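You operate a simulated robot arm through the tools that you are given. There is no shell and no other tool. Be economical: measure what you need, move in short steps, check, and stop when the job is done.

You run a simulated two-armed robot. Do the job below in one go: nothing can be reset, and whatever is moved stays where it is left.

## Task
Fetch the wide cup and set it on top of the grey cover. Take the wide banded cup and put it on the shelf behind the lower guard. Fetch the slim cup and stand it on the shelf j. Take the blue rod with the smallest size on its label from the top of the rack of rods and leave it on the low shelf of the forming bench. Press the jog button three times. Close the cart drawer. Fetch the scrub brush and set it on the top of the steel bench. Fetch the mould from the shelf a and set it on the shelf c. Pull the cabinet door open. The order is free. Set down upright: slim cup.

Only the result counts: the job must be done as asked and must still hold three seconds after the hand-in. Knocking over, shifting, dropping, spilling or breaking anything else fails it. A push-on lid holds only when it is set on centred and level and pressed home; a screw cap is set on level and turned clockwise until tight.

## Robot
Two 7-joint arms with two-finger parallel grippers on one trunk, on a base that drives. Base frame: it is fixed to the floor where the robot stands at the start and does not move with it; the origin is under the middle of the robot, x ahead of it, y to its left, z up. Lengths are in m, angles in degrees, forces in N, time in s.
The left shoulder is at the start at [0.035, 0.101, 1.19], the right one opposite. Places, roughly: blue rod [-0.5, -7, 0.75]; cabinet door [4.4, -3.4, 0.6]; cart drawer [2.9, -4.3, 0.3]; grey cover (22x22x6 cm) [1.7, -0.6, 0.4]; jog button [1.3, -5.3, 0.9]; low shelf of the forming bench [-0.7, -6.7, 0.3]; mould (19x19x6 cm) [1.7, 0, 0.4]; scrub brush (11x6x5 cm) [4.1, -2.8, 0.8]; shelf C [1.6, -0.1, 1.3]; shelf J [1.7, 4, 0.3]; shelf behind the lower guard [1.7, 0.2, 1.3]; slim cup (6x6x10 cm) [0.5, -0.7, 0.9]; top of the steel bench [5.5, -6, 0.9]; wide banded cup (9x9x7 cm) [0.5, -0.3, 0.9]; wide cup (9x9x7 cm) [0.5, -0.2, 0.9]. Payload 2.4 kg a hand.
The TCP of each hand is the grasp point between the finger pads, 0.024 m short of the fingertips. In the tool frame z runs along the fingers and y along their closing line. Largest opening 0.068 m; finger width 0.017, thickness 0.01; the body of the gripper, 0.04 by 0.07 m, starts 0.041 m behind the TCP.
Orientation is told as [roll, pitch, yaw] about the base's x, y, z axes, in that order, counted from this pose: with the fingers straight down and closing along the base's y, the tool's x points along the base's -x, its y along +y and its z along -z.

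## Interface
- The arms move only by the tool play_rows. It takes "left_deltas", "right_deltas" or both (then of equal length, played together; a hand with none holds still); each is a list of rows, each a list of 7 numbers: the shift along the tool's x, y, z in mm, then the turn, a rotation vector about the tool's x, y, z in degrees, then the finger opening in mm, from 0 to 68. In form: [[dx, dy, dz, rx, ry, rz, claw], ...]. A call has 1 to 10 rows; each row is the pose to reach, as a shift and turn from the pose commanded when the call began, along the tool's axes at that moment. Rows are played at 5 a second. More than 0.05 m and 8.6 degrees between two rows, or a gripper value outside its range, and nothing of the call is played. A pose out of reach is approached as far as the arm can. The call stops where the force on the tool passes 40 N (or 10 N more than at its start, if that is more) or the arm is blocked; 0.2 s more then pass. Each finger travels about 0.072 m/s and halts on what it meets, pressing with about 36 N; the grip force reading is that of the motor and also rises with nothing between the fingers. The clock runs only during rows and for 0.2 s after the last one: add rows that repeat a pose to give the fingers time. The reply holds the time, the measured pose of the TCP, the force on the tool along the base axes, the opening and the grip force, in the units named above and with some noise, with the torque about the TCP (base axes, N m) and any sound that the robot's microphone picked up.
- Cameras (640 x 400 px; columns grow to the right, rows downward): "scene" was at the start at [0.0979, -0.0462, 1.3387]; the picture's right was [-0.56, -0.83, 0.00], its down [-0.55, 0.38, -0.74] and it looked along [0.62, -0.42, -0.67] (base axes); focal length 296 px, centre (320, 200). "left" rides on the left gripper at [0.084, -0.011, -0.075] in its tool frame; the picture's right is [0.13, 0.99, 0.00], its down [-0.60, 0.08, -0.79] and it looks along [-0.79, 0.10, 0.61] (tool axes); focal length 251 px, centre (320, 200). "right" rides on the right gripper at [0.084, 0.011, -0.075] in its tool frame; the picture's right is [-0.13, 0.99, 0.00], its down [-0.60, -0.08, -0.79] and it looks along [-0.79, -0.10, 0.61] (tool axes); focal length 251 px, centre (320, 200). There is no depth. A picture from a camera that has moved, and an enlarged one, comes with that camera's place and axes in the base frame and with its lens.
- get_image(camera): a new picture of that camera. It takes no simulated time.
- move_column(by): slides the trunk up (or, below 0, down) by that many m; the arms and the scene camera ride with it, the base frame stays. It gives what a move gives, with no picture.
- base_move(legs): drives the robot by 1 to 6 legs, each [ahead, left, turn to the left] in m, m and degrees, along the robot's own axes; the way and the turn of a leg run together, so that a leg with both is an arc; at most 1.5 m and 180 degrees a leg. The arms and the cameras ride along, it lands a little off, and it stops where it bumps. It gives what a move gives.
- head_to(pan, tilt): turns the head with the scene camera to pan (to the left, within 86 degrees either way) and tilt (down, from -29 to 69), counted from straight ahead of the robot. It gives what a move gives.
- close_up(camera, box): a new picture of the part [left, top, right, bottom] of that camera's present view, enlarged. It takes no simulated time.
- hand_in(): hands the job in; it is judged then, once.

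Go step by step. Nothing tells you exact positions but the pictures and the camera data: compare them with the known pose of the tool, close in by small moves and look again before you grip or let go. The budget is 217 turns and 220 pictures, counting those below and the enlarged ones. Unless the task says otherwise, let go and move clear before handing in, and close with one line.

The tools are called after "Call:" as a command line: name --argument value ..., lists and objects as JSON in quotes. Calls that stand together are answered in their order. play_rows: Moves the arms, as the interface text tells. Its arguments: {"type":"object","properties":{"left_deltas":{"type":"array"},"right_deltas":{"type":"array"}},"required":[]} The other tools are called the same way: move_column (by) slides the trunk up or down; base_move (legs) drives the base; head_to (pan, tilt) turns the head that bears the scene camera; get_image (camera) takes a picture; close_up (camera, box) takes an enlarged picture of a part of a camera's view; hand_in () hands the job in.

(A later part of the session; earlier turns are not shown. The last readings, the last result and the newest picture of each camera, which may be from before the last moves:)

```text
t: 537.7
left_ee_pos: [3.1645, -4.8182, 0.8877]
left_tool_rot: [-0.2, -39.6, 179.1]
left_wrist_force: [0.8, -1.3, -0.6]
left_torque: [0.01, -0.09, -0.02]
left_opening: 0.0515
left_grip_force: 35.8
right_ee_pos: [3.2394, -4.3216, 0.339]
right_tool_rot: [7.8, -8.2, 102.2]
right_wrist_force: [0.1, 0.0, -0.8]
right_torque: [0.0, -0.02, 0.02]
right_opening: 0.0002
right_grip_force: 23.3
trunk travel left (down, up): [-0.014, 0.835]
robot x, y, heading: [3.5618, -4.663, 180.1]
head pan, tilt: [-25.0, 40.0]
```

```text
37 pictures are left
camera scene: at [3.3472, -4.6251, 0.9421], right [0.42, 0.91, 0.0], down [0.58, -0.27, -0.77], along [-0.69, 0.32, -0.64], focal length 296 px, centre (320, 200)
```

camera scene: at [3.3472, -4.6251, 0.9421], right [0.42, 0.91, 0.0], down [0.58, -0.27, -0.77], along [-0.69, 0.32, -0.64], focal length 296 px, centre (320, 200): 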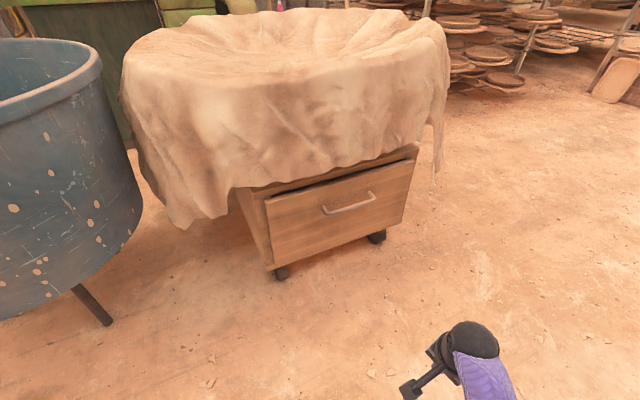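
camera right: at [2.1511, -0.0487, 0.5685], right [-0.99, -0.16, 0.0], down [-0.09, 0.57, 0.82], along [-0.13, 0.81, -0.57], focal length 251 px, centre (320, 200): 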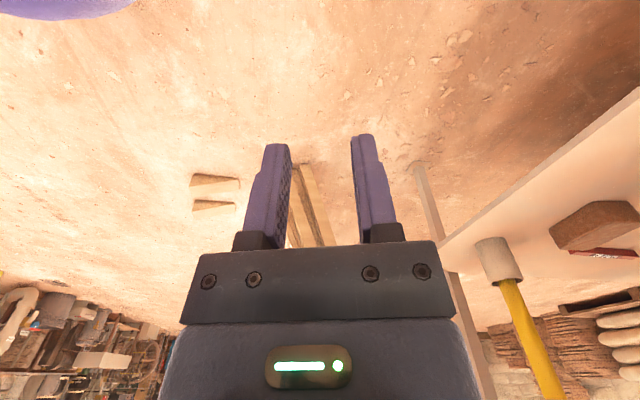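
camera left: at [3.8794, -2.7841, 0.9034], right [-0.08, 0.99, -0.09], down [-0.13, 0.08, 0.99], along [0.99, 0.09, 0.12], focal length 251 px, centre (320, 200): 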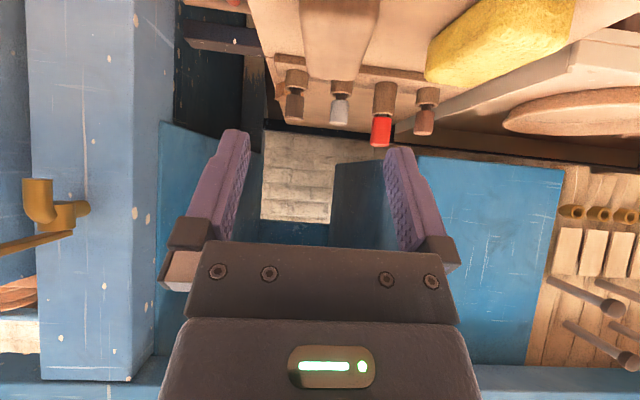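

Call:
close_up --camera "scene" --box '[220, 130, 440, 290]'

```text
2.50 times, centred on (330, 210) of scene
camera zoom: at [3.3472, -4.6251, 0.9421], right [0.42, 0.91, 0.0], down [0.58, -0.27, -0.77], along [-0.69, 0.32, -0.64], focal length 740 px, centre (295, 175)
```

zoom: 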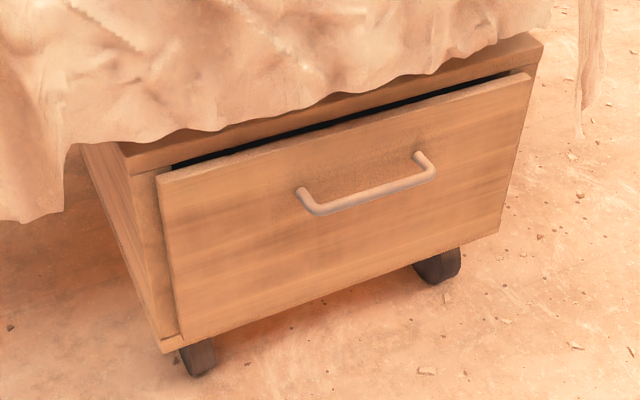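

The drawer is shut. Now take the brush to the steel bench: raise the column, turn and drive there.

Call:
move_column --by 0.35

Call:
base_move --legs '[[0, 0, 90], [0, 0, 90], [0, -1.3, 0], [0.8, 0, 0]]'

Call:
head_to --pan 0 --tilt 20

Call:
get_image --camera "scene"

```text
t: 541.1
left_ee_pos: [3.1642, -4.818, 1.2382]
left_tool_rot: [-0.2, -39.7, 179.1]
left_wrist_force: [-0.4, 0.5, -0.7]
left_torque: [0.02, -0.07, -0.02]
left_opening: 0.0516
left_grip_force: 35.6
right_ee_pos: [3.2402, -4.3226, 0.6885]
right_tool_rot: [7.8, -8.3, 102.2]
right_wrist_force: [0.3, 1.0, 1.1]
right_torque: [0.01, 0.03, 0.04]
right_opening: 0.0
right_grip_force: 23.5
trunk travel left (down, up): [-0.364, 0.485]
robot x, y, heading: [3.5585, -4.6618, 179.6]
head pan, tilt: [-25.0, 40.0]
```

```text
t: 559.1
left_ee_pos: [4.7472, -5.7819, 1.2379]
left_tool_rot: [-0.3, -39.7, 0.0]
left_wrist_force: [-0.9, 0.1, -1.2]
left_torque: [0.01, 0.08, 0.03]
left_opening: 0.0512
left_grip_force: 35.8
right_ee_pos: [4.6789, -6.2785, 0.6895]
right_tool_rot: [7.8, -8.2, -76.9]
right_wrist_force: [-0.8, 0.2, -0.4]
right_torque: [0.0, -0.05, -0.01]
right_opening: 0.0001
right_grip_force: 23.3
trunk travel left (down, up): [-0.364, 0.485]
robot x, y, heading: [4.3547, -5.945, 0.6]
head pan, tilt: [-25.0, 40.0]
```

```text
t: 560.0
left_ee_pos: [4.7461, -5.7827, 1.2385]
left_tool_rot: [-0.2, -39.8, -0.1]
left_wrist_force: [0.1, 0.6, -0.5]
left_torque: [-0.01, 0.08, 0.01]
left_opening: 0.0511
left_grip_force: 36.1
right_ee_pos: [4.6782, -6.2793, 0.6897]
right_tool_rot: [7.9, -8.3, -77.0]
right_wrist_force: [-0.5, -0.1, 0.3]
right_torque: [0.0, -0.01, 0.01]
right_opening: 0.0
right_grip_force: 23.5
trunk travel left (down, up): [-0.364, 0.485]
robot x, y, heading: [4.3544, -5.9448, 0.9]
head pan, tilt: [0.0, 20.0]
```

```text
35 pictures are left
camera scene: at [4.4815, -5.9415, 1.3324], right [0.01, -1.0, 0.0], down [-0.34, 0.0, -0.94], along [0.94, 0.01, -0.34], focal length 296 px, centre (320, 200)
```

scene: 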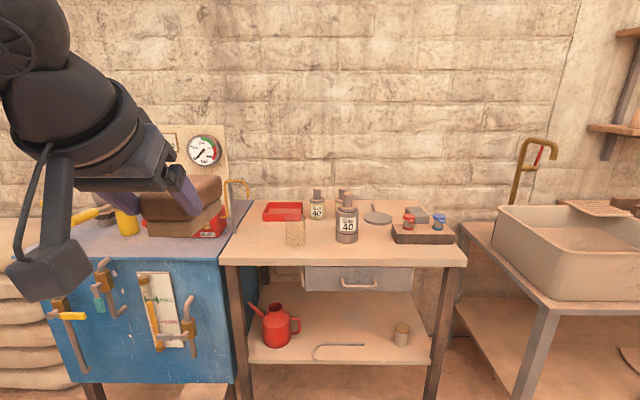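

The steel bench is the middle one, top z≈0.88, with a free spot near its front-left at (5.33, −5.73). Tuck the right hand, level the brush, lower, and approach.

Call:
play_rows --left_deltas '[[15, 0, 22, 0, -2.5, 0, 0], [40, 0, 55, 0, -5, 0, 0], [65, 0, 88, 0, -5, 0, 0], [90, 0, 120, 0, -5, 0, 0], [110, 0, 148, 0, -5, 0, 0]]' --right_deltas '[[0, -25, 0, 0, 0, 0, 0], [0, -50, 0, 0, 0, 0, 0], [0, -75, 0, 0, 0, 0, 0], [0, -100, 0, 0, 0, 0, 0], [0, -120, 0, 0, 0, 0, 0]]'

Call:
base_move --legs '[[0, 0.05, -0.7], [0.42, 0, 0]]'

Call:
head_to --pan 15 --tilt 40

Call:
get_image --camera "scene"

```text
t: 561.2
left_ee_pos: [4.7562, -5.7847, 1.0511]
left_tool_rot: [-0.3, -44.9, -0.1]
left_wrist_force: [-1.3, -0.6, -1.8]
left_torque: [-0.02, 0.08, -0.02]
left_opening: 0.0512
left_grip_force: 36.0
right_ee_pos: [4.5621, -6.3089, 0.6743]
right_tool_rot: [7.9, -8.3, -77.0]
right_wrist_force: [-0.3, 0.8, 0.1]
right_torque: [-0.02, 0.0, -0.01]
right_opening: 0.0
right_grip_force: 23.6
trunk travel left (down, up): [-0.364, 0.485]
robot x, y, heading: [4.3516, -5.9458, 0.5]
head pan, tilt: [0.0, 20.0]
```

```text
t: 564.4
left_ee_pos: [5.1846, -5.7398, 1.0527]
left_tool_rot: [-0.2, -44.6, -0.8]
left_wrist_force: [0.3, -0.4, -1.3]
left_torque: [0.01, 0.08, -0.03]
left_opening: 0.0512
left_grip_force: 36.1
right_ee_pos: [4.9837, -6.2622, 0.6738]
right_tool_rot: [7.7, -8.3, -77.7]
right_wrist_force: [0.2, -1.1, 0.0]
right_torque: [0.02, 0.04, -0.02]
right_opening: 0.0004
right_grip_force: 23.7
trunk travel left (down, up): [-0.364, 0.485]
robot x, y, heading: [4.7761, -5.8926, -0.3]
head pan, tilt: [0.0, 20.0]
```

```text
t: 565.2
left_ee_pos: [5.1841, -5.7384, 1.0529]
left_tool_rot: [-0.3, -44.7, -0.8]
left_wrist_force: [0.2, -0.5, -2.1]
left_torque: [0.0, 0.09, 0.0]
left_opening: 0.0513
left_grip_force: 36.6
right_ee_pos: [4.983, -6.26, 0.6742]
right_tool_rot: [7.8, -8.4, -77.6]
right_wrist_force: [0.0, 0.1, -0.2]
right_torque: [0.02, 0.01, 0.03]
right_opening: 0.0
right_grip_force: 23.5
trunk travel left (down, up): [-0.364, 0.485]
robot x, y, heading: [4.7769, -5.8933, 0.1]
head pan, tilt: [15.0, 40.0]
```

```text
34 pictures are left
camera scene: at [4.8952, -5.8711, 1.3012], right [0.26, -0.97, 0.0], down [-0.62, -0.17, -0.77], along [0.74, 0.2, -0.64], focal length 296 px, centre (320, 200)
```

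scene: 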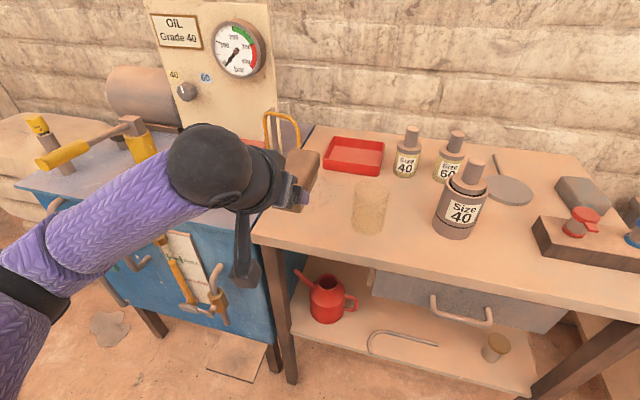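

Call:
base_move --legs '[[0.07, 0, 0]]'

Call:
play_rows --left_deltas '[[-10, 3, 35, 0, 0, 0, 0], [-5, 6, 70, 0, 0, 0, 0], [10, 6, 100, 0, 0, 0, 0], [22, 6, 112, 0, 0, 0, 0]]'

Call:
get_image --camera "scene"

```text
t: 566.2
left_ee_pos: [5.2534, -5.7389, 1.0527]
left_tool_rot: [-0.2, -44.7, -0.8]
left_wrist_force: [0.6, 0.0, -1.3]
left_torque: [0.02, 0.07, -0.01]
left_opening: 0.0511
left_grip_force: 36.2
right_ee_pos: [5.0525, -6.2615, 0.6733]
right_tool_rot: [7.7, -8.1, -77.6]
right_wrist_force: [0.1, 0.2, 0.4]
right_torque: [-0.02, 0.0, 0.04]
right_opening: 0.0
right_grip_force: 23.3
trunk travel left (down, up): [-0.364, 0.485]
robot x, y, heading: [4.854, -5.8943, -0.1]
head pan, tilt: [15.0, 40.0]
```

```text
t: 567.2
left_ee_pos: [5.3177, -5.7338, 0.9556]
left_tool_rot: [-0.2, -44.8, -0.9]
left_wrist_force: [0.2, 0.6, -1.3]
left_torque: [0.01, 0.11, -0.04]
left_opening: 0.051
left_grip_force: 36.2
right_ee_pos: [5.0526, -6.2611, 0.6734]
right_tool_rot: [7.9, -8.1, -77.6]
right_wrist_force: [-0.2, 0.8, 0.2]
right_torque: [-0.04, 0.01, 0.01]
right_opening: 0.0001
right_grip_force: 23.5
trunk travel left (down, up): [-0.364, 0.485]
robot x, y, heading: [4.8503, -5.8955, -0.1]
head pan, tilt: [15.0, 40.0]
```

```text
33 pictures are left
camera scene: at [4.965, -5.8711, 1.3011], right [0.26, -0.97, 0.0], down [-0.62, -0.17, -0.77], along [0.74, 0.2, -0.64], focal length 296 px, centre (320, 200)
```

scene: 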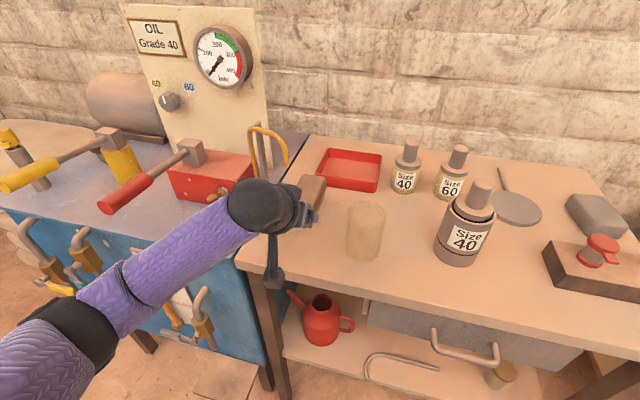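

Call:
play_rows --left_deltas '[[12, 0, 12, 0, 0, 0, 0], [23, 0, 23, 0, 0, 0, 0], [27, 0, 27, 0, 0, 0, 0], [31, 0, 31, 0, 0, 0, 0]]'

```text
t: 568.2
left_ee_pos: [5.3177, -5.7354, 0.9134]
left_tool_rot: [-0.2, -44.7, -0.8]
left_wrist_force: [-0.6, 0.3, -0.6]
left_torque: [-0.01, 0.08, 0.0]
left_opening: 0.0513
left_grip_force: 35.4
right_ee_pos: [5.0531, -6.2615, 0.6742]
right_tool_rot: [7.7, -8.3, -77.7]
right_wrist_force: [-0.4, -0.9, -0.5]
right_torque: [-0.01, -0.01, 0.0]
right_opening: 0.0004
right_grip_force: 23.6
trunk travel left (down, up): [-0.364, 0.485]
robot x, y, heading: [4.8482, -5.8942, -0.2]
head pan, tilt: [15.0, 40.0]
```

Call:
play_rows --left_deltas '[[3, 0, 3, 0, 0, 0, 0], [6, 0, 6, 0, 0, 0, 0], [9, 0, 9, 0, 0, 0, 0], [12, 0, 12, 0, 0, 0, 0], [15, 0, 15, 0, 0, 0, 0]]'

Call:
get_image --camera "scene"

```text
t: 569.4
left_ee_pos: [5.3154, -5.7336, 0.8936]
left_tool_rot: [-0.1, -45.0, -0.8]
left_wrist_force: [1.6, 4.4, 29.0]
left_torque: [0.1, -0.56, 0.1]
left_opening: 0.0511
left_grip_force: 35.1
right_ee_pos: [5.0522, -6.2599, 0.6734]
right_tool_rot: [7.9, -8.4, -77.7]
right_wrist_force: [0.2, 0.2, -0.1]
right_torque: [0.03, -0.01, -0.03]
right_opening: 0.0
right_grip_force: 23.5
trunk travel left (down, up): [-0.364, 0.485]
robot x, y, heading: [4.8465, -5.8959, -0.1]
head pan, tilt: [15.0, 40.0]
```

```text
32 pictures are left
camera scene: at [4.9626, -5.8712, 1.3015], right [0.26, -0.97, 0.0], down [-0.62, -0.17, -0.77], along [0.74, 0.2, -0.64], focal length 296 px, centre (320, 200)
```

scene: 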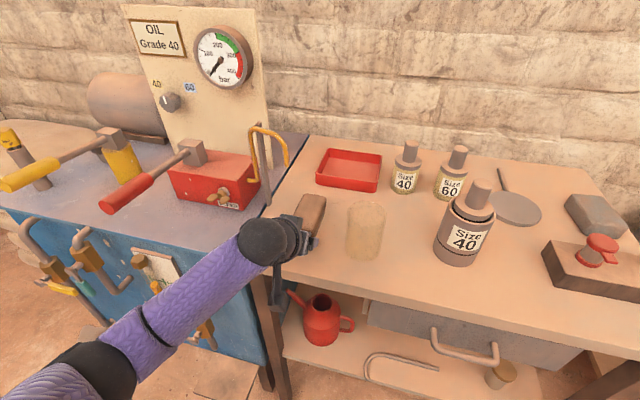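

Contact at the bench. Ease up slightly, release, and withdraw.

Call:
play_rows --left_deltas '[[-2, 0, -2, 0, 0, 0, 51], [-2, 0, -2, 0, 0, 0, 58], [-2, 0, -2, 0, 0, 0, 68], [-2, 0, -2, 0, 0, 0, 68], [-16, 0, -20, 0, 0, 0, 68], [-36, 0, -50, 0, 0, 0, 68], [-56, 0, -80, 0, 0, 0, 68]]'

Call:
base_move --legs '[[-0.45, 0, 0]]'

Call:
get_image --camera "scene"

```text
t: 571.0
left_ee_pos: [5.2997, -5.7343, 0.9906]
left_tool_rot: [-0.3, -44.7, -0.8]
left_wrist_force: [0.7, -0.4, -0.1]
left_torque: [0.0, 0.01, -0.01]
left_opening: 0.068
left_grip_force: 0.0
right_ee_pos: [5.0527, -6.2606, 0.6749]
right_tool_rot: [7.8, -8.3, -77.7]
right_wrist_force: [-0.4, 0.6, 0.5]
right_torque: [0.0, -0.01, 0.02]
right_opening: 0.0001
right_grip_force: 23.2
trunk travel left (down, up): [-0.364, 0.485]
robot x, y, heading: [4.8474, -5.8939, -0.1]
head pan, tilt: [15.0, 40.0]
```

```text
t: 573.7
left_ee_pos: [4.8537, -5.7337, 0.9898]
left_tool_rot: [-0.1, -44.8, -0.7]
left_wrist_force: [-0.1, 0.6, 0.0]
left_torque: [0.04, 0.0, 0.02]
left_opening: 0.0677
left_grip_force: 0.0
right_ee_pos: [4.6061, -6.261, 0.6735]
right_tool_rot: [7.8, -8.2, -77.6]
right_wrist_force: [-0.2, 0.5, 0.8]
right_torque: [0.03, 0.01, 0.02]
right_opening: 0.0
right_grip_force: 23.6
trunk travel left (down, up): [-0.364, 0.485]
robot x, y, heading: [4.4011, -5.8969, 0.0]
head pan, tilt: [15.0, 40.0]
```

```text
31 pictures are left
camera scene: at [4.5175, -5.8712, 1.3011], right [0.26, -0.97, 0.0], down [-0.62, -0.17, -0.77], along [0.74, 0.2, -0.64], focal length 296 px, centre (320, 200)
```

scene: 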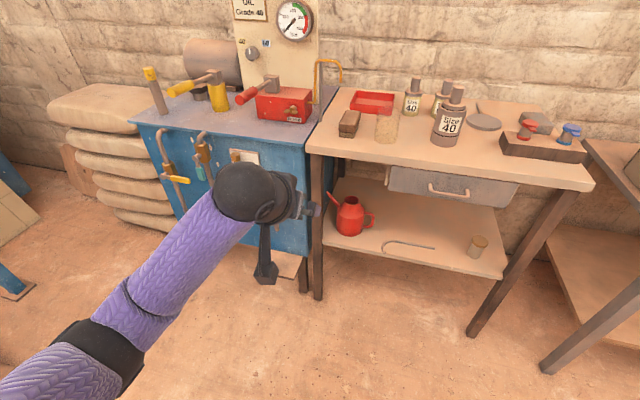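

Brush is set down. Next the jog button: turn around and drive west, then look.

Call:
base_move --legs '[[0, 0, 90], [0, 0, 90], [0, 0.5, 0], [1.2, 0, 0]]'

Call:
head_to --pan -10 --tilt 12

Call:
get_image --camera "scene"

```text
t: 590.0
left_ee_pos: [2.7753, -6.5876, 0.9893]
left_tool_rot: [-0.2, -44.7, -180.0]
left_wrist_force: [0.0, -0.5, 0.1]
left_torque: [-0.02, -0.01, -0.01]
left_opening: 0.0681
left_grip_force: 0.1
right_ee_pos: [3.0149, -6.0572, 0.6725]
right_tool_rot: [7.8, -8.4, 103.2]
right_wrist_force: [-0.2, 0.2, 0.0]
right_torque: [0.0, -0.03, 0.0]
right_opening: 0.0
right_grip_force: 23.5
trunk travel left (down, up): [-0.364, 0.485]
robot x, y, heading: [3.2249, -6.4229, -179.3]
head pan, tilt: [15.0, 40.0]
```

```text
t: 590.9
left_ee_pos: [2.775, -6.5886, 0.9901]
left_tool_rot: [-0.2, -44.8, -179.9]
left_wrist_force: [-0.2, 0.0, 0.2]
left_torque: [-0.03, 0.0, 0.03]
left_opening: 0.0681
left_grip_force: 0.1
right_ee_pos: [3.0147, -6.0565, 0.6733]
right_tool_rot: [7.8, -8.3, 103.3]
right_wrist_force: [-0.5, 0.0, 0.6]
right_torque: [0.0, 0.0, 0.02]
right_opening: 0.0002
right_grip_force: 23.4
trunk travel left (down, up): [-0.364, 0.485]
robot x, y, heading: [3.2277, -6.4195, -178.9]
head pan, tilt: [-10.0, 12.0]
```

```text
30 pictures are left
camera scene: at [3.0935, -6.4053, 1.3455], right [0.16, 0.99, 0.0], down [0.21, -0.03, -0.98], along [-0.97, 0.15, -0.21], focal length 296 px, centre (320, 200)
```

scene: 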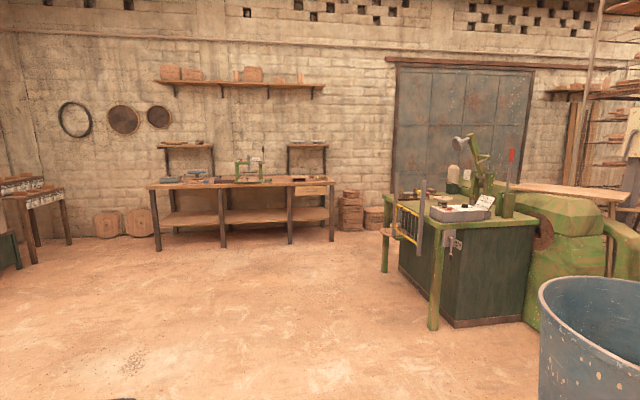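

Call:
close_up --camera "scene" --box '[380, 130, 540, 250]'

Call:
close_up --camera "scene" --box '[0, 130, 340, 280]'

```text
3.33 times, centred on (460, 190) of scene
camera zoom: at [3.0935, -6.4053, 1.3455], right [0.16, 0.99, 0.0], down [0.21, -0.03, -0.98], along [-0.97, 0.15, -0.21], focal length 986 px, centre (-147, 233)
```

zoom: 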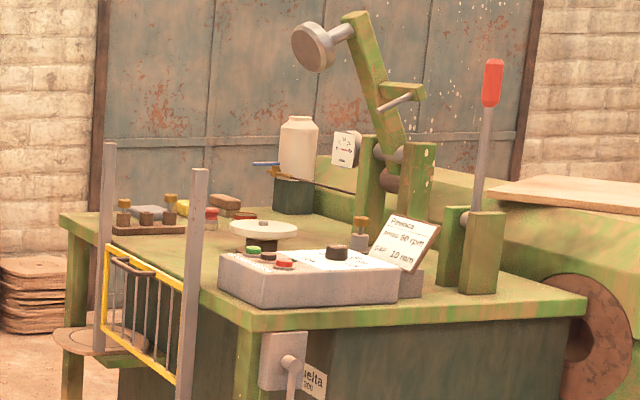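

```text
1.88 times, centred on (170, 205) of scene
camera zoom: at [3.0935, -6.4053, 1.3455], right [0.16, 0.99, 0.0], down [0.21, -0.03, -0.98], along [-0.97, 0.15, -0.21], focal length 557 px, centre (602, 191)
```

zoom: 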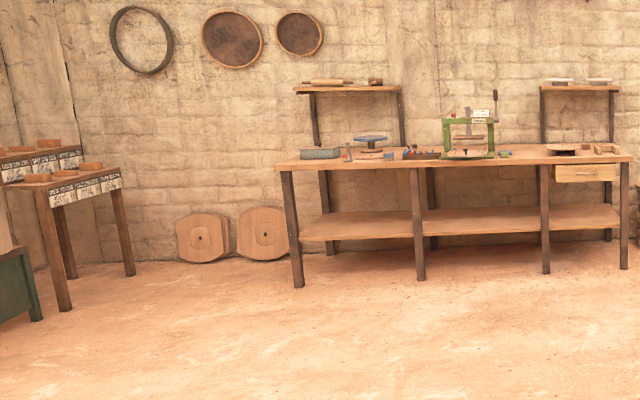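

The control box with buttons is at about (1.5, −5.35, 0.93) on the green machine. Approach from the south, facing it.

Call:
base_move --legs '[[1.2, 0, 0], [0.4, 0, 0], [0, 0, -90]]'

Call:
head_to --pan 0 --tilt 25

Call:
close_up --camera "scene" --box '[160, 100, 480, 300]'

```text
t: 602.9
left_ee_pos: [1.4648, -5.9884, 0.9897]
left_tool_rot: [-0.1, -44.6, 89.4]
left_wrist_force: [0.8, 0.3, -0.1]
left_torque: [0.02, 0.02, -0.01]
left_opening: 0.0679
left_grip_force: 0.0
right_ee_pos: [1.9923, -6.2328, 0.6725]
right_tool_rot: [7.8, -8.3, 12.6]
right_wrist_force: [-0.4, 0.5, 0.2]
right_torque: [-0.03, -0.02, -0.01]
right_opening: 0.0001
right_grip_force: 23.1
trunk travel left (down, up): [-0.364, 0.485]
robot x, y, heading: [1.6268, -6.4348, 90.4]
head pan, tilt: [-10.0, 12.0]
```

```text
t: 603.7
left_ee_pos: [1.4641, -5.9882, 0.9899]
left_tool_rot: [-0.2, -44.7, 89.5]
left_wrist_force: [-0.6, 0.6, 0.2]
left_torque: [0.01, 0.03, 0.02]
left_opening: 0.0679
left_grip_force: 0.0
right_ee_pos: [1.9928, -6.2307, 0.6739]
right_tool_rot: [7.8, -8.4, 12.6]
right_wrist_force: [-1.4, -0.4, 0.6]
right_torque: [0.02, 0.0, 0.04]
right_opening: 0.0
right_grip_force: 23.7
trunk travel left (down, up): [-0.364, 0.485]
robot x, y, heading: [1.6231, -6.4384, 90.5]
head pan, tilt: [0.0, 25.0]
```

```text
2.00 times, centred on (320, 200) of scene
camera zoom: at [1.6236, -6.3091, 1.3245], right [1.0, 0.0, 0.0], down [0.0, -0.42, -0.91], along [0.0, 0.91, -0.42], focal length 592 px, centre (320, 200)
```

zoom: 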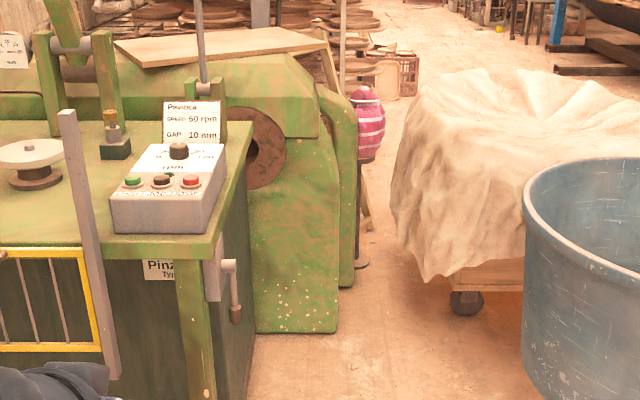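

Call:
close_up --camera "scene" --box '[212, 165, 276, 205]'

```text
10.00 times, centred on (244, 185) of scene
camera zoom: at [1.6236, -6.3091, 1.3245], right [1.0, 0.0, 0.0], down [0.0, -0.42, -0.91], along [0.0, 0.91, -0.42], focal length 2960 px, centre (1080, 350)
```

zoom: 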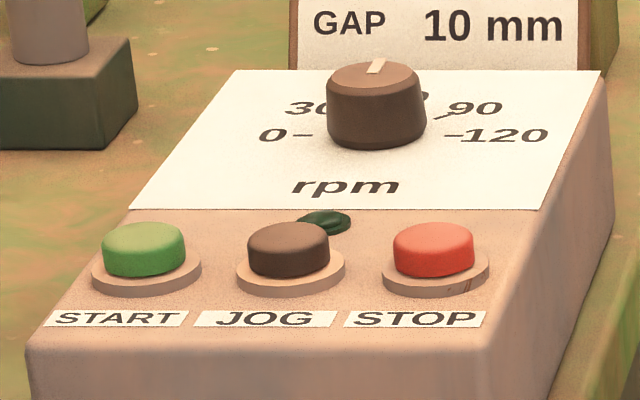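

JOG is the middle, dark button at about (1.355, −5.385). Close the left fingers, tip the hand steeper and higher, then drive up.

Call:
play_rows --left_deltas '[[-20, 0, -20, 0, 5, 0, 30], [-40, 0, -40, 0, 10, 0, 0], [-60, 0, -60, 0, 15, 0, 0], [-75, 0, -75, 0, 20, 0, 0]]'

Call:
base_move --legs '[[0, 0.11, 0], [0.45, 0, 0]]'

Call:
head_to --pan 15 --tilt 40

Call:
get_image --camera "scene"

```text
t: 604.7
left_ee_pos: [1.4628, -5.9874, 1.0962]
left_tool_rot: [-0.2, -24.6, 89.5]
left_wrist_force: [0.1, 0.1, -0.2]
left_torque: [0.0, -0.05, 0.02]
left_opening: 0.0
left_grip_force: 23.8
right_ee_pos: [1.9929, -6.2339, 0.6735]
right_tool_rot: [7.7, -8.2, 12.7]
right_wrist_force: [0.6, 0.9, -0.1]
right_torque: [-0.01, -0.02, 0.0]
right_opening: 0.0
right_grip_force: 23.7
trunk travel left (down, up): [-0.364, 0.485]
robot x, y, heading: [1.629, -6.4411, 90.1]
head pan, tilt: [0.0, 25.0]
```

```text
t: 608.2
left_ee_pos: [1.3516, -5.5388, 1.0949]
left_tool_rot: [-0.1, -24.7, 89.5]
left_wrist_force: [-0.2, -0.6, -0.4]
left_torque: [-0.02, 0.01, -0.02]
left_opening: 0.0001
left_grip_force: 23.3
right_ee_pos: [1.879, -5.7828, 0.6735]
right_tool_rot: [7.8, -8.2, 12.7]
right_wrist_force: [-0.3, -0.3, 0.4]
right_torque: [0.0, -0.01, -0.02]
right_opening: 0.0
right_grip_force: 23.7
trunk travel left (down, up): [-0.364, 0.485]
robot x, y, heading: [1.5155, -5.9861, 90.3]
head pan, tilt: [0.0, 25.0]
```

```text
t: 608.9
left_ee_pos: [1.3519, -5.5391, 1.0943]
left_tool_rot: [-0.1, -24.8, 89.5]
left_wrist_force: [-0.6, 0.8, -0.6]
left_torque: [-0.01, 0.03, 0.02]
left_opening: 0.0002
left_grip_force: 23.6
right_ee_pos: [1.8793, -5.7827, 0.6739]
right_tool_rot: [7.8, -8.3, 12.7]
right_wrist_force: [-0.2, 0.0, -0.3]
right_torque: [0.0, 0.04, 0.01]
right_opening: 0.0004
right_grip_force: 23.3
trunk travel left (down, up): [-0.364, 0.485]
robot x, y, heading: [1.5164, -5.9919, 90.4]
head pan, tilt: [15.0, 40.0]
```

```text
25 pictures are left
camera scene: at [1.4893, -5.8701, 1.3012], right [0.96, 0.26, 0.0], down [0.17, -0.62, -0.77], along [-0.2, 0.74, -0.64], focal length 296 px, centre (320, 200)
```

scene: 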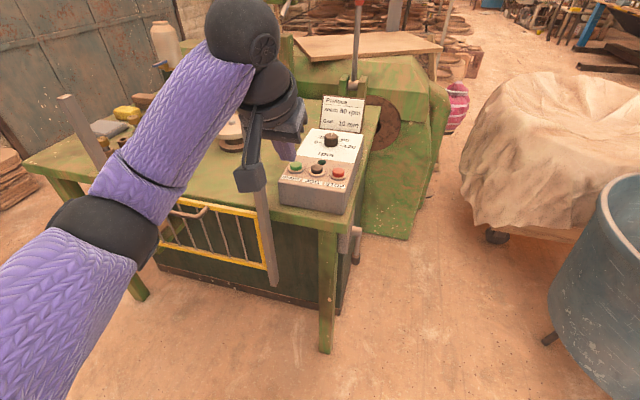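

Triangulation puts the JOG button at (1.323, −5.28, 0.89). Move the hand above it.

Call:
base_move --legs '[[0.22, 0.028, 0]]'

Call:
play_rows --left_deltas '[[0, 0, 35, 0, 0, 0, 0], [10, 0, 75, 0, 0, 0, 0], [30, 0, 110, 0, 0, 0, 0]]'

Call:
close_up --camera "scene" --box '[200, 60, 440, 240]'

Call:
get_image --camera "left"

```text
t: 610.6
left_ee_pos: [1.3216, -5.3178, 1.0945]
left_tool_rot: [-0.2, -24.7, 89.4]
left_wrist_force: [-0.2, 0.2, 0.1]
left_torque: [0.04, 0.02, -0.01]
left_opening: 0.0
left_grip_force: 23.8
right_ee_pos: [1.8514, -5.5629, 0.6725]
right_tool_rot: [7.7, -8.3, 12.6]
right_wrist_force: [-0.4, -0.4, 0.1]
right_torque: [0.03, -0.02, 0.01]
right_opening: 0.0
right_grip_force: 23.6
trunk travel left (down, up): [-0.364, 0.485]
robot x, y, heading: [1.4824, -5.7687, 90.3]
head pan, tilt: [15.0, 40.0]
```

```text
t: 611.4
left_ee_pos: [1.3233, -5.2991, 0.982]
left_tool_rot: [0.0, -24.8, 89.4]
left_wrist_force: [0.0, 0.7, -0.9]
left_torque: [-0.04, 0.02, -0.01]
left_opening: 0.0001
left_grip_force: 23.7
right_ee_pos: [1.8508, -5.5629, 0.6737]
right_tool_rot: [7.7, -8.4, 12.5]
right_wrist_force: [0.7, -0.6, -0.4]
right_torque: [-0.02, 0.01, 0.01]
right_opening: 0.0
right_grip_force: 23.9
trunk travel left (down, up): [-0.364, 0.485]
robot x, y, heading: [1.485, -5.7699, 90.3]
head pan, tilt: [15.0, 40.0]
```

```text
2.22 times, centred on (320, 150) of scene
camera zoom: at [1.4605, -5.6491, 1.3011], right [0.96, 0.26, 0.0], down [0.17, -0.62, -0.77], along [-0.2, 0.74, -0.64], focal length 658 px, centre (320, 311)
```

zoom: 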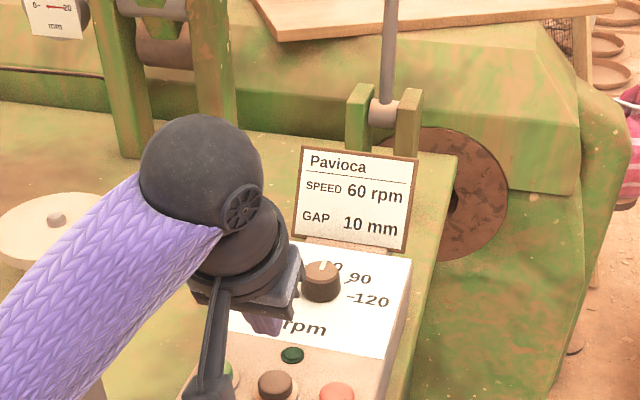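

```text
23 pictures are left
camera left: at [1.3331, -5.4063, 1.017], right [-0.99, -0.11, -0.06], down [-0.08, 0.22, 0.97], along [-0.09, 0.97, -0.22], focal length 251 px, centre (320, 200)
```

left: 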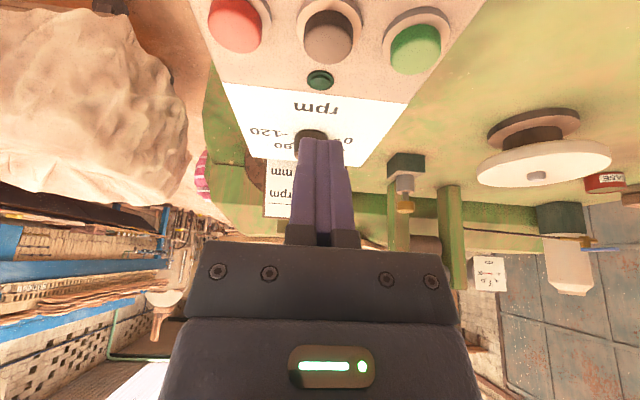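

Lower to just above the button, then feel for it.

Call:
play_rows --left_deltas '[[7, 0, 22, 0, 0, 0, 0], [14, 0, 44, 0, 0, 0, 0], [20, 0, 60, 0, 0, 0, 0], [22, 0, 64, 0, 0, 0, 0], [24, 0, 68, 0, 0, 0, 0], [26, 0, 72, 0, 0, 0, 0]]'

Call:
get_image --camera "left"

```text
t: 612.8
left_ee_pos: [1.3233, -5.2925, 0.909]
left_tool_rot: [-0.2, -25.2, 89.4]
left_wrist_force: [-3.6, 1.8, 27.4]
left_torque: [0.16, 0.16, -0.02]
left_opening: 0.0
left_grip_force: 24.0
right_ee_pos: [1.8506, -5.5634, 0.6743]
right_tool_rot: [7.8, -8.3, 12.6]
right_wrist_force: [0.0, -0.2, -0.9]
right_torque: [0.01, -0.01, 0.01]
right_opening: 0.0
right_grip_force: 23.9
trunk travel left (down, up): [-0.364, 0.485]
robot x, y, heading: [1.4871, -5.7725, 90.0]
head pan, tilt: [15.0, 40.0]
heard: click
```

```text
22 pictures are left
camera left: at [1.3339, -5.3997, 0.9426], right [-0.99, -0.11, -0.06], down [-0.08, 0.21, 0.97], along [-0.09, 0.97, -0.22], focal length 251 px, centre (320, 200)
```

left: 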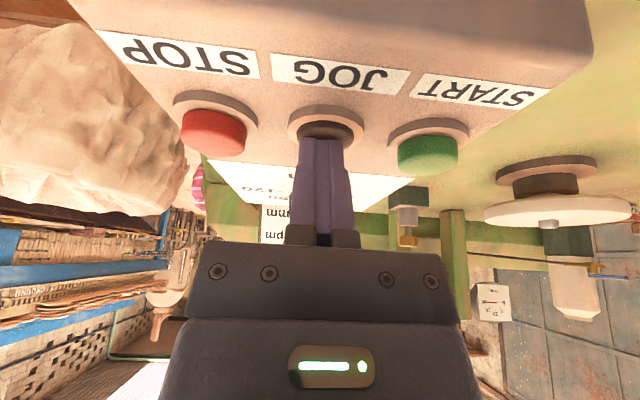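

One click. Lift and press a second time.

Call:
play_rows --left_deltas '[[-7, 0, -14, 0, 0, 0, 0], [-9, 0, -20, 0, 0, 0, 0], [-9, 0, -20, 0, 0, 0, 0], [-4, 0, -9, 0, 0, 0, 0], [0, 0, 0, 0, 0, 0, 0], [0, 0, 0, 0, 0, 0, 0]]'

```text
t: 614.2
left_ee_pos: [1.324, -5.2921, 0.9093]
left_tool_rot: [-0.2, -25.2, 89.5]
left_wrist_force: [-3.3, 5.7, 28.1]
left_torque: [0.26, 0.16, -0.08]
left_opening: 0.0
left_grip_force: 23.6
right_ee_pos: [1.8513, -5.5634, 0.6736]
right_tool_rot: [7.8, -8.4, 12.6]
right_wrist_force: [0.4, -0.5, -0.2]
right_torque: [-0.02, 0.0, 0.02]
right_opening: 0.0002
right_grip_force: 23.7
trunk travel left (down, up): [-0.364, 0.485]
robot x, y, heading: [1.4837, -5.7733, 90.1]
head pan, tilt: [15.0, 40.0]
heard: click
```

Second click. Third press.

Call:
play_rows --left_deltas '[[-7, 0, -14, 0, 0, 0, 0], [-9, 0, -20, 0, 0, 0, 0], [-9, 0, -20, 0, 0, 0, 0], [-4, 0, -9, 0, 0, 0, 0], [0, 0, 0, 0, 0, 0, 0], [0, 0, 0, 0, 0, 0, 0]]'

```text
t: 615.6
left_ee_pos: [1.3247, -5.2927, 0.9085]
left_tool_rot: [-0.2, -25.2, 89.4]
left_wrist_force: [-4.5, 2.0, 32.1]
left_torque: [0.14, 0.16, 0.07]
left_opening: 0.0001
left_grip_force: 23.8
right_ee_pos: [1.8514, -5.5636, 0.6746]
right_tool_rot: [7.9, -8.3, 12.6]
right_wrist_force: [-0.4, 0.4, 0.0]
right_torque: [0.0, -0.02, 0.01]
right_opening: 0.0
right_grip_force: 23.9
trunk travel left (down, up): [-0.364, 0.485]
robot x, y, heading: [1.4844, -5.7695, 90.4]
head pan, tilt: [15.0, 40.0]
heard: click
```

Three clicks done. Back away and go to the forming bench.

Call:
play_rows --left_deltas '[[-12, 0, -30, 0, 0, 0, 0], [-30, 0, -70, 0, 0, 0, 0]]'

Call:
base_move --legs '[[-0.7, 0, 0], [0, 0, 90], [0, 0.45, 0], [0.85, 0, 0]]'

Call:
head_to --pan 0 --tilt 25

Call:
get_image --camera "scene"

```text
t: 616.2
left_ee_pos: [1.3246, -5.2945, 0.9829]
left_tool_rot: [-0.1, -24.7, 89.4]
left_wrist_force: [0.4, -0.6, -0.1]
left_torque: [-0.02, 0.01, 0.04]
left_opening: 0.0
left_grip_force: 23.5
right_ee_pos: [1.8517, -5.5635, 0.6733]
right_tool_rot: [7.7, -8.3, 12.6]
right_wrist_force: [-0.6, 0.8, -0.4]
right_torque: [0.0, -0.01, -0.03]
right_opening: 0.0001
right_grip_force: 23.1
trunk travel left (down, up): [-0.364, 0.485]
robot x, y, heading: [1.4848, -5.7684, 90.3]
head pan, tilt: [15.0, 40.0]
```

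```text
t: 630.3
left_ee_pos: [0.1704, -7.0834, 0.9813]
left_tool_rot: [-0.1, -24.7, 179.2]
left_wrist_force: [-0.5, 0.1, -0.3]
left_torque: [0.04, -0.01, 0.01]
left_opening: 0.0001
left_grip_force: 24.2
right_ee_pos: [0.4389, -6.5565, 0.6726]
right_tool_rot: [7.7, -8.3, 102.6]
right_wrist_force: [-0.7, 0.3, 0.0]
right_torque: [-0.01, -0.03, -0.01]
right_opening: 0.0
right_grip_force: 23.6
trunk travel left (down, up): [-0.364, 0.485]
robot x, y, heading: [0.6437, -6.9167, -179.8]
head pan, tilt: [15.0, 40.0]
```

```text
t: 631.1
left_ee_pos: [0.1697, -7.0848, 0.9813]
left_tool_rot: [-0.2, -24.7, 179.3]
left_wrist_force: [0.0, -0.2, 0.8]
left_torque: [0.01, 0.0, 0.04]
left_opening: 0.0002
left_grip_force: 23.5
right_ee_pos: [0.4403, -6.5566, 0.6734]
right_tool_rot: [7.7, -8.4, 102.6]
right_wrist_force: [0.2, 0.1, 0.0]
right_torque: [-0.02, -0.01, 0.02]
right_opening: 0.0001
right_grip_force: 23.4
trunk travel left (down, up): [-0.364, 0.485]
robot x, y, heading: [0.6429, -6.9242, -179.8]
head pan, tilt: [0.0, 25.0]
```

```text
21 pictures are left
camera scene: at [0.5136, -6.9216, 1.3244], right [0.0, 1.0, 0.0], down [0.42, 0.0, -0.91], along [-0.91, 0.0, -0.42], focal length 296 px, centre (320, 200)
```

scene: 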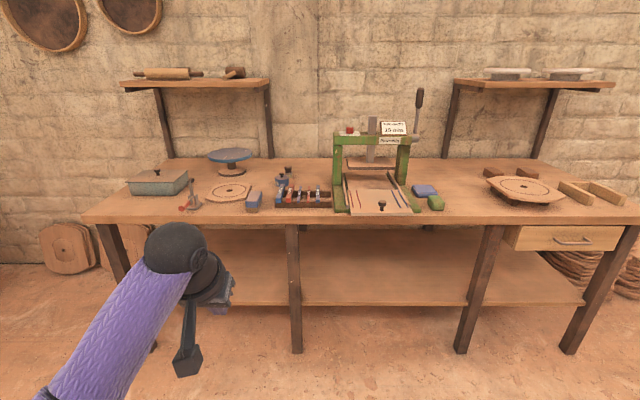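

Call:
close_up --camera "scene" --box '[236, 150, 348, 220]'

```text
5.71 times, centred on (292, 185) of scene
camera zoom: at [0.5136, -6.9216, 1.3244], right [0.0, 1.0, 0.0], down [0.42, 0.0, -0.91], along [-0.91, 0.0, -0.42], focal length 1691 px, centre (480, 286)
```

zoom: 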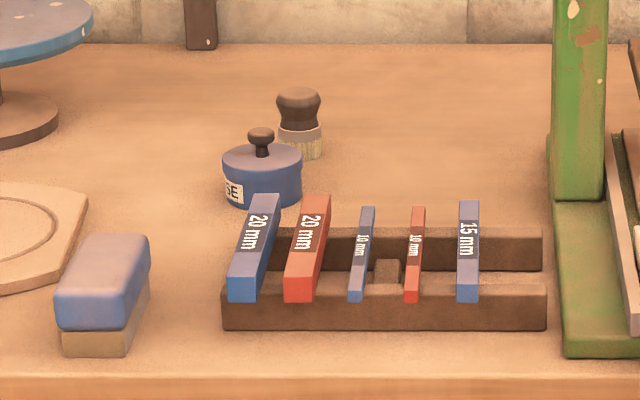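

The blue rods are 20, 10 and 15 mm; the target is the blue 10 mm (third from left), lying on the rack at y≈−7.01. Move closer.

Call:
base_move --legs '[[0, -0.075, 0], [0.68, 0, 0]]'

Call:
head_to --pan 15 --tilt 45

Call:
get_image --camera "scene"

```text
t: 635.5
left_ee_pos: [-0.5161, -7.0156, 0.9825]
left_tool_rot: [-0.2, -24.7, 179.8]
left_wrist_force: [-0.4, -0.1, -0.3]
left_torque: [0.02, 0.01, 0.03]
left_opening: 0.0
left_grip_force: 23.7
right_ee_pos: [-0.2491, -6.4864, 0.6735]
right_tool_rot: [7.7, -8.3, 102.8]
right_wrist_force: [0.0, 0.4, 0.4]
right_torque: [0.01, 0.04, -0.02]
right_opening: 0.0001
right_grip_force: 23.4
trunk travel left (down, up): [-0.364, 0.485]
robot x, y, heading: [-0.04, -6.8499, -179.3]
head pan, tilt: [0.0, 25.0]
```

```text
t: 636.3
left_ee_pos: [-0.5161, -7.0156, 0.9831]
left_tool_rot: [-0.1, -24.7, 179.6]
left_wrist_force: [0.1, -0.6, 0.1]
left_torque: [0.01, -0.02, 0.0]
left_opening: 0.0
left_grip_force: 23.5
right_ee_pos: [-0.2489, -6.4861, 0.6736]
right_tool_rot: [7.7, -8.3, 102.9]
right_wrist_force: [0.5, -0.2, 0.2]
right_torque: [0.0, 0.0, 0.0]
right_opening: 0.0002
right_grip_force: 23.6
trunk travel left (down, up): [-0.364, 0.485]
robot x, y, heading: [-0.0402, -6.8517, -179.6]
head pan, tilt: [15.0, 45.0]
```

```text
19 pictures are left
camera scene: at [-0.1584, -6.8726, 1.2939], right [-0.27, 0.96, 0.0], down [0.68, 0.19, -0.71], along [-0.68, -0.19, -0.71], focal length 296 px, centre (320, 200)
```

scene: 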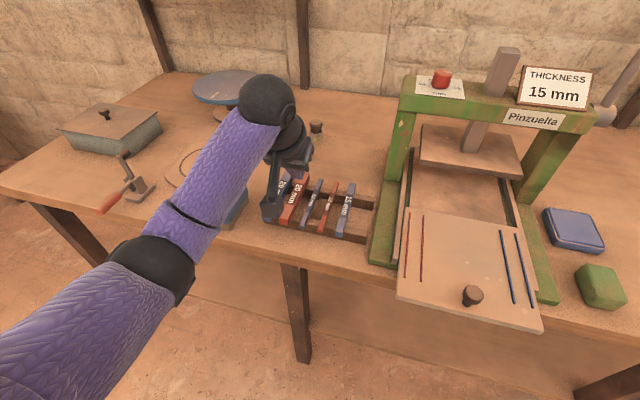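

The blue 10 mm rod's centre is at about (−0.588, −7.008), top z≈0.84. Move above it with a 22 mm opening and check alignment.

Call:
play_rows --left_deltas '[[-6, -2, 35, 0, 0, 0, 22], [-12, -4, 70, 0, 0, 0, 22], [-17, -6, 105, 0, 0, 0, 22]]'

Call:
get_image --camera "left"

Call:
close_up --camera "scene" --box '[240, 140, 400, 260]'

```text
t: 637.1
left_ee_pos: [-0.5739, -7.0076, 0.8933]
left_tool_rot: [-0.1, -24.8, 179.6]
left_wrist_force: [-0.8, -0.1, 0.9]
left_torque: [0.01, 0.03, 0.01]
left_opening: 0.0221
left_grip_force: 0.0
right_ee_pos: [-0.2491, -6.4861, 0.6736]
right_tool_rot: [7.7, -8.3, 102.7]
right_wrist_force: [0.2, -0.3, -0.2]
right_torque: [0.0, -0.01, -0.05]
right_opening: 0.0
right_grip_force: 23.5
trunk travel left (down, up): [-0.364, 0.485]
robot x, y, heading: [-0.038, -6.8532, -179.4]
head pan, tilt: [15.0, 45.0]
```

```text
18 pictures are left
camera left: at [-0.4666, -6.9979, 0.9283], right [0.11, -0.99, -0.06], down [-0.22, -0.08, 0.97], along [-0.97, -0.09, -0.22], focal length 251 px, centre (320, 200)
```

left: 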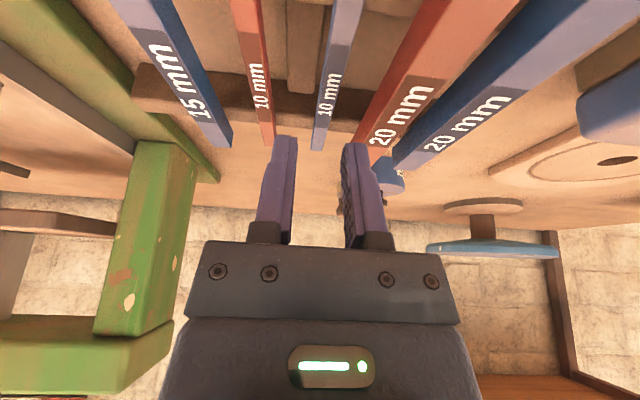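

```text
3.33 times, centred on (320, 200) of scene
camera zoom: at [-0.1584, -6.8725, 1.2939], right [-0.27, 0.96, 0.0], down [0.68, 0.19, -0.71], along [-0.68, -0.19, -0.71], focal length 986 px, centre (320, 200)
```

zoom: 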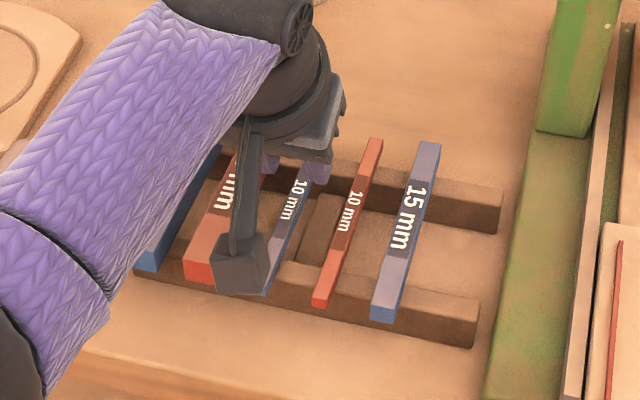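

Small correction of 5 mm, then descend and close.

Call:
play_rows --left_deltas '[[4, 5, 8, 0, 0, 0, 22], [9, 5, 20, 0, 0, 0, 22], [14, 5, 30, 0, 0, 0, 22], [17, 5, 37, 0, 0, 0, 22]]'

Call:
get_image --camera "left"

```text
t: 638.1
left_ee_pos: [-0.5752, -7.0134, 0.8536]
left_tool_rot: [-0.1, -24.7, 179.6]
left_wrist_force: [0.4, -0.1, -0.1]
left_torque: [0.0, -0.02, -0.05]
left_opening: 0.0219
left_grip_force: 0.1
right_ee_pos: [-0.249, -6.4863, 0.6733]
right_tool_rot: [7.7, -8.3, 102.8]
right_wrist_force: [-0.6, -0.1, -0.1]
right_torque: [0.02, -0.01, 0.0]
right_opening: 0.0002
right_grip_force: 23.5
trunk travel left (down, up): [-0.364, 0.485]
robot x, y, heading: [-0.0421, -6.8519, -179.4]
head pan, tilt: [15.0, 45.0]
```

```text
16 pictures are left
camera left: at [-0.4665, -7.0036, 0.8874], right [0.11, -0.99, -0.06], down [-0.22, -0.08, 0.97], along [-0.97, -0.1, -0.22], focal length 251 px, centre (320, 200)
```

left: 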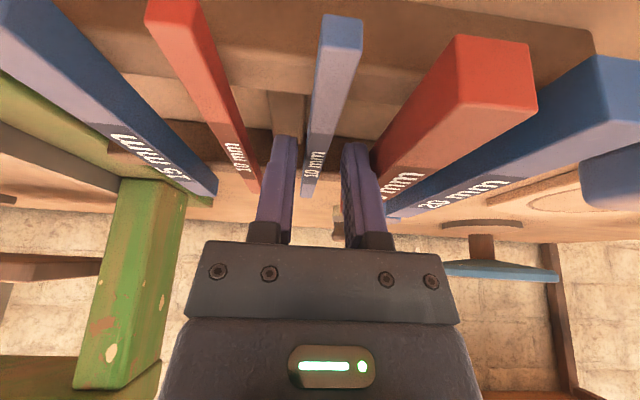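

Call:
play_rows --left_deltas '[[1, 0, 3, 0, 0, 0, 22], [1, 0, 3, 0, 0, 0, 10], [1, 0, 3, 0, 0, 0, 0], [1, 0, 3, 0, 0, 0, 0], [-4, 0, -9, 0, 0, 0, 0], [-12, 0, -27, 0, 0, 0, 0], [-21, 0, -47, 0, 0, 0, 0]]'

Call:
get_image --camera "left"

```text
t: 639.7
left_ee_pos: [-0.574, -7.0141, 0.904]
left_tool_rot: [-0.1, -24.8, 179.7]
left_wrist_force: [-0.9, 0.7, 0.0]
left_torque: [0.01, 0.0, -0.02]
left_opening: 0.0087
left_grip_force: 29.8
right_ee_pos: [-0.2494, -6.4874, 0.6741]
right_tool_rot: [7.7, -8.3, 102.8]
right_wrist_force: [0.1, 0.3, 0.8]
right_torque: [0.0, -0.02, 0.04]
right_opening: 0.0
right_grip_force: 24.0
trunk travel left (down, up): [-0.364, 0.485]
robot x, y, heading: [-0.0406, -6.8499, -179.5]
head pan, tilt: [15.0, 45.0]
```

```text
15 pictures are left
camera left: at [-0.466, -7.0037, 0.9388], right [0.11, -0.99, -0.06], down [-0.22, -0.08, 0.97], along [-0.97, -0.1, -0.22], focal length 251 px, centre (320, 200)
```

left: 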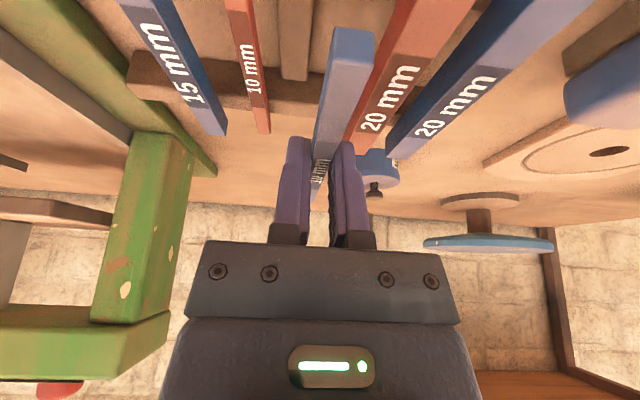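

The blue 10 mm rod is held. Back off, yaw the hand 60° (so the rod lies nearly along the shelf), and lower the column.

Call:
play_rows --left_deltas '[[-12, 0, -27, 0, 0, 0, 0], [-20, 0, -45, 0, 0, 0, 0]]'

Call:
base_move --legs '[[-0.5, 0, 0], [0, -0.23, 0]]'

Call:
play_rows --left_deltas '[[5, 0, -2, -3.6, 0, -7.8, 0], [10, 0, -4, -7.1, 0, -15.6, 0], [15, 0, -6, -10.7, 0, -23.3, 0], [20, 0, -8, -14.3, 0, -31.1, 0], [25, 0, -10, -17.9, 0, -38.9, 0], [30, 0, -12, -21.4, 0, -46.7, 0], [35, 0, -14, -25, 0, -54.5, 0]]'

Call:
move_column --by -0.355

Call:
head_to --pan 10 --tilt 45

Call:
get_image --camera "scene"

```text
t: 640.3
left_ee_pos: [-0.5736, -7.014, 0.9537]
left_tool_rot: [-0.1, -24.7, 179.8]
left_wrist_force: [0.2, 0.8, -0.6]
left_torque: [-0.01, -0.05, 0.0]
left_opening: 0.0088
left_grip_force: 30.6
right_ee_pos: [-0.2483, -6.4865, 0.6737]
right_tool_rot: [7.6, -8.3, 102.8]
right_wrist_force: [0.6, 0.2, -0.4]
right_torque: [0.01, -0.02, 0.01]
right_opening: 0.0
right_grip_force: 23.3
trunk travel left (down, up): [-0.364, 0.485]
robot x, y, heading: [-0.0389, -6.85, -179.7]
head pan, tilt: [15.0, 45.0]
```

```text
t: 644.6
left_ee_pos: [-0.0782, -6.7803, 0.954]
left_tool_rot: [-0.1, -24.7, 179.8]
left_wrist_force: [-0.3, -0.3, -0.3]
left_torque: [0.0, 0.0, 0.02]
left_opening: 0.0089
left_grip_force: 30.8
right_ee_pos: [0.2447, -6.2535, 0.6738]
right_tool_rot: [7.7, -8.2, 103.0]
right_wrist_force: [0.1, -0.7, -0.2]
right_torque: [0.02, 0.02, 0.01]
right_opening: 0.0
right_grip_force: 23.8
trunk travel left (down, up): [-0.364, 0.485]
robot x, y, heading: [0.4539, -6.6146, -179.2]
head pan, tilt: [15.0, 45.0]
```

```text
t: 646.2
left_ee_pos: [-0.0411, -6.7813, 0.9504]
left_tool_rot: [-0.2, -24.6, -120.0]
left_wrist_force: [0.1, 0.6, 0.3]
left_torque: [-0.01, 0.03, 0.02]
left_opening: 0.0086
left_grip_force: 30.1
right_ee_pos: [0.2473, -6.2532, 0.6737]
right_tool_rot: [7.7, -8.3, 103.0]
right_wrist_force: [0.0, -0.1, 0.4]
right_torque: [0.03, 0.01, -0.02]
right_opening: 0.0
right_grip_force: 23.2
trunk travel left (down, up): [-0.364, 0.485]
robot x, y, heading: [0.4561, -6.6168, -179.3]
head pan, tilt: [15.0, 45.0]
```

```text
t: 649.6
left_ee_pos: [-0.0397, -6.7814, 0.597]
left_tool_rot: [-0.2, -24.7, -120.1]
left_wrist_force: [0.1, 0.6, -0.6]
left_torque: [0.01, 0.0, 0.0]
left_opening: 0.0087
left_grip_force: 30.3
right_ee_pos: [0.246, -6.2523, 0.3179]
right_tool_rot: [7.7, -8.2, 103.0]
right_wrist_force: [0.2, 0.1, 0.3]
right_torque: [0.01, 0.04, 0.04]
right_opening: 0.0
right_grip_force: 23.8
trunk travel left (down, up): [-0.009, 0.84]
robot x, y, heading: [0.4564, -6.6161, -179.4]
head pan, tilt: [15.0, 45.0]
```

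```text
t: 650.3
left_ee_pos: [-0.0411, -6.7815, 0.5966]
left_tool_rot: [-0.1, -24.6, -120.2]
left_wrist_force: [-0.2, -0.2, -0.6]
left_torque: [0.03, 0.01, 0.03]
left_opening: 0.0086
left_grip_force: 30.5
right_ee_pos: [0.2463, -6.2518, 0.3187]
right_tool_rot: [7.7, -8.3, 103.0]
right_wrist_force: [-1.0, 0.4, -0.9]
right_torque: [-0.02, -0.02, 0.02]
right_opening: 0.0
right_grip_force: 23.6
trunk travel left (down, up): [-0.009, 0.84]
robot x, y, heading: [0.4522, -6.6175, -179.2]
head pan, tilt: [10.0, 45.0]
```

```text
14 pictures are left
camera scene: at [0.2369, -6.6328, 0.9296], right [-0.19, 0.98, 0.0], down [0.69, 0.13, -0.71], along [-0.69, -0.13, -0.71], focal length 296 px, centre (320, 200)
```

scene: 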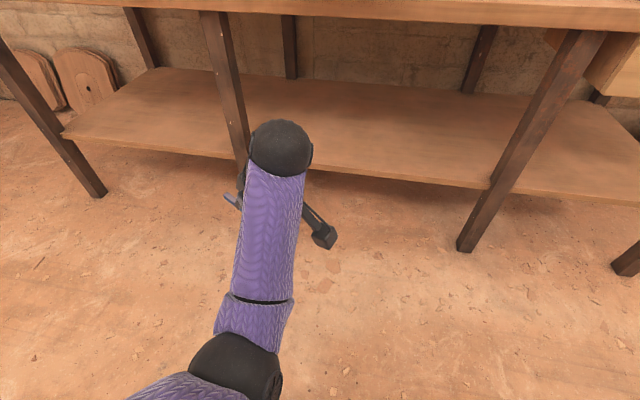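

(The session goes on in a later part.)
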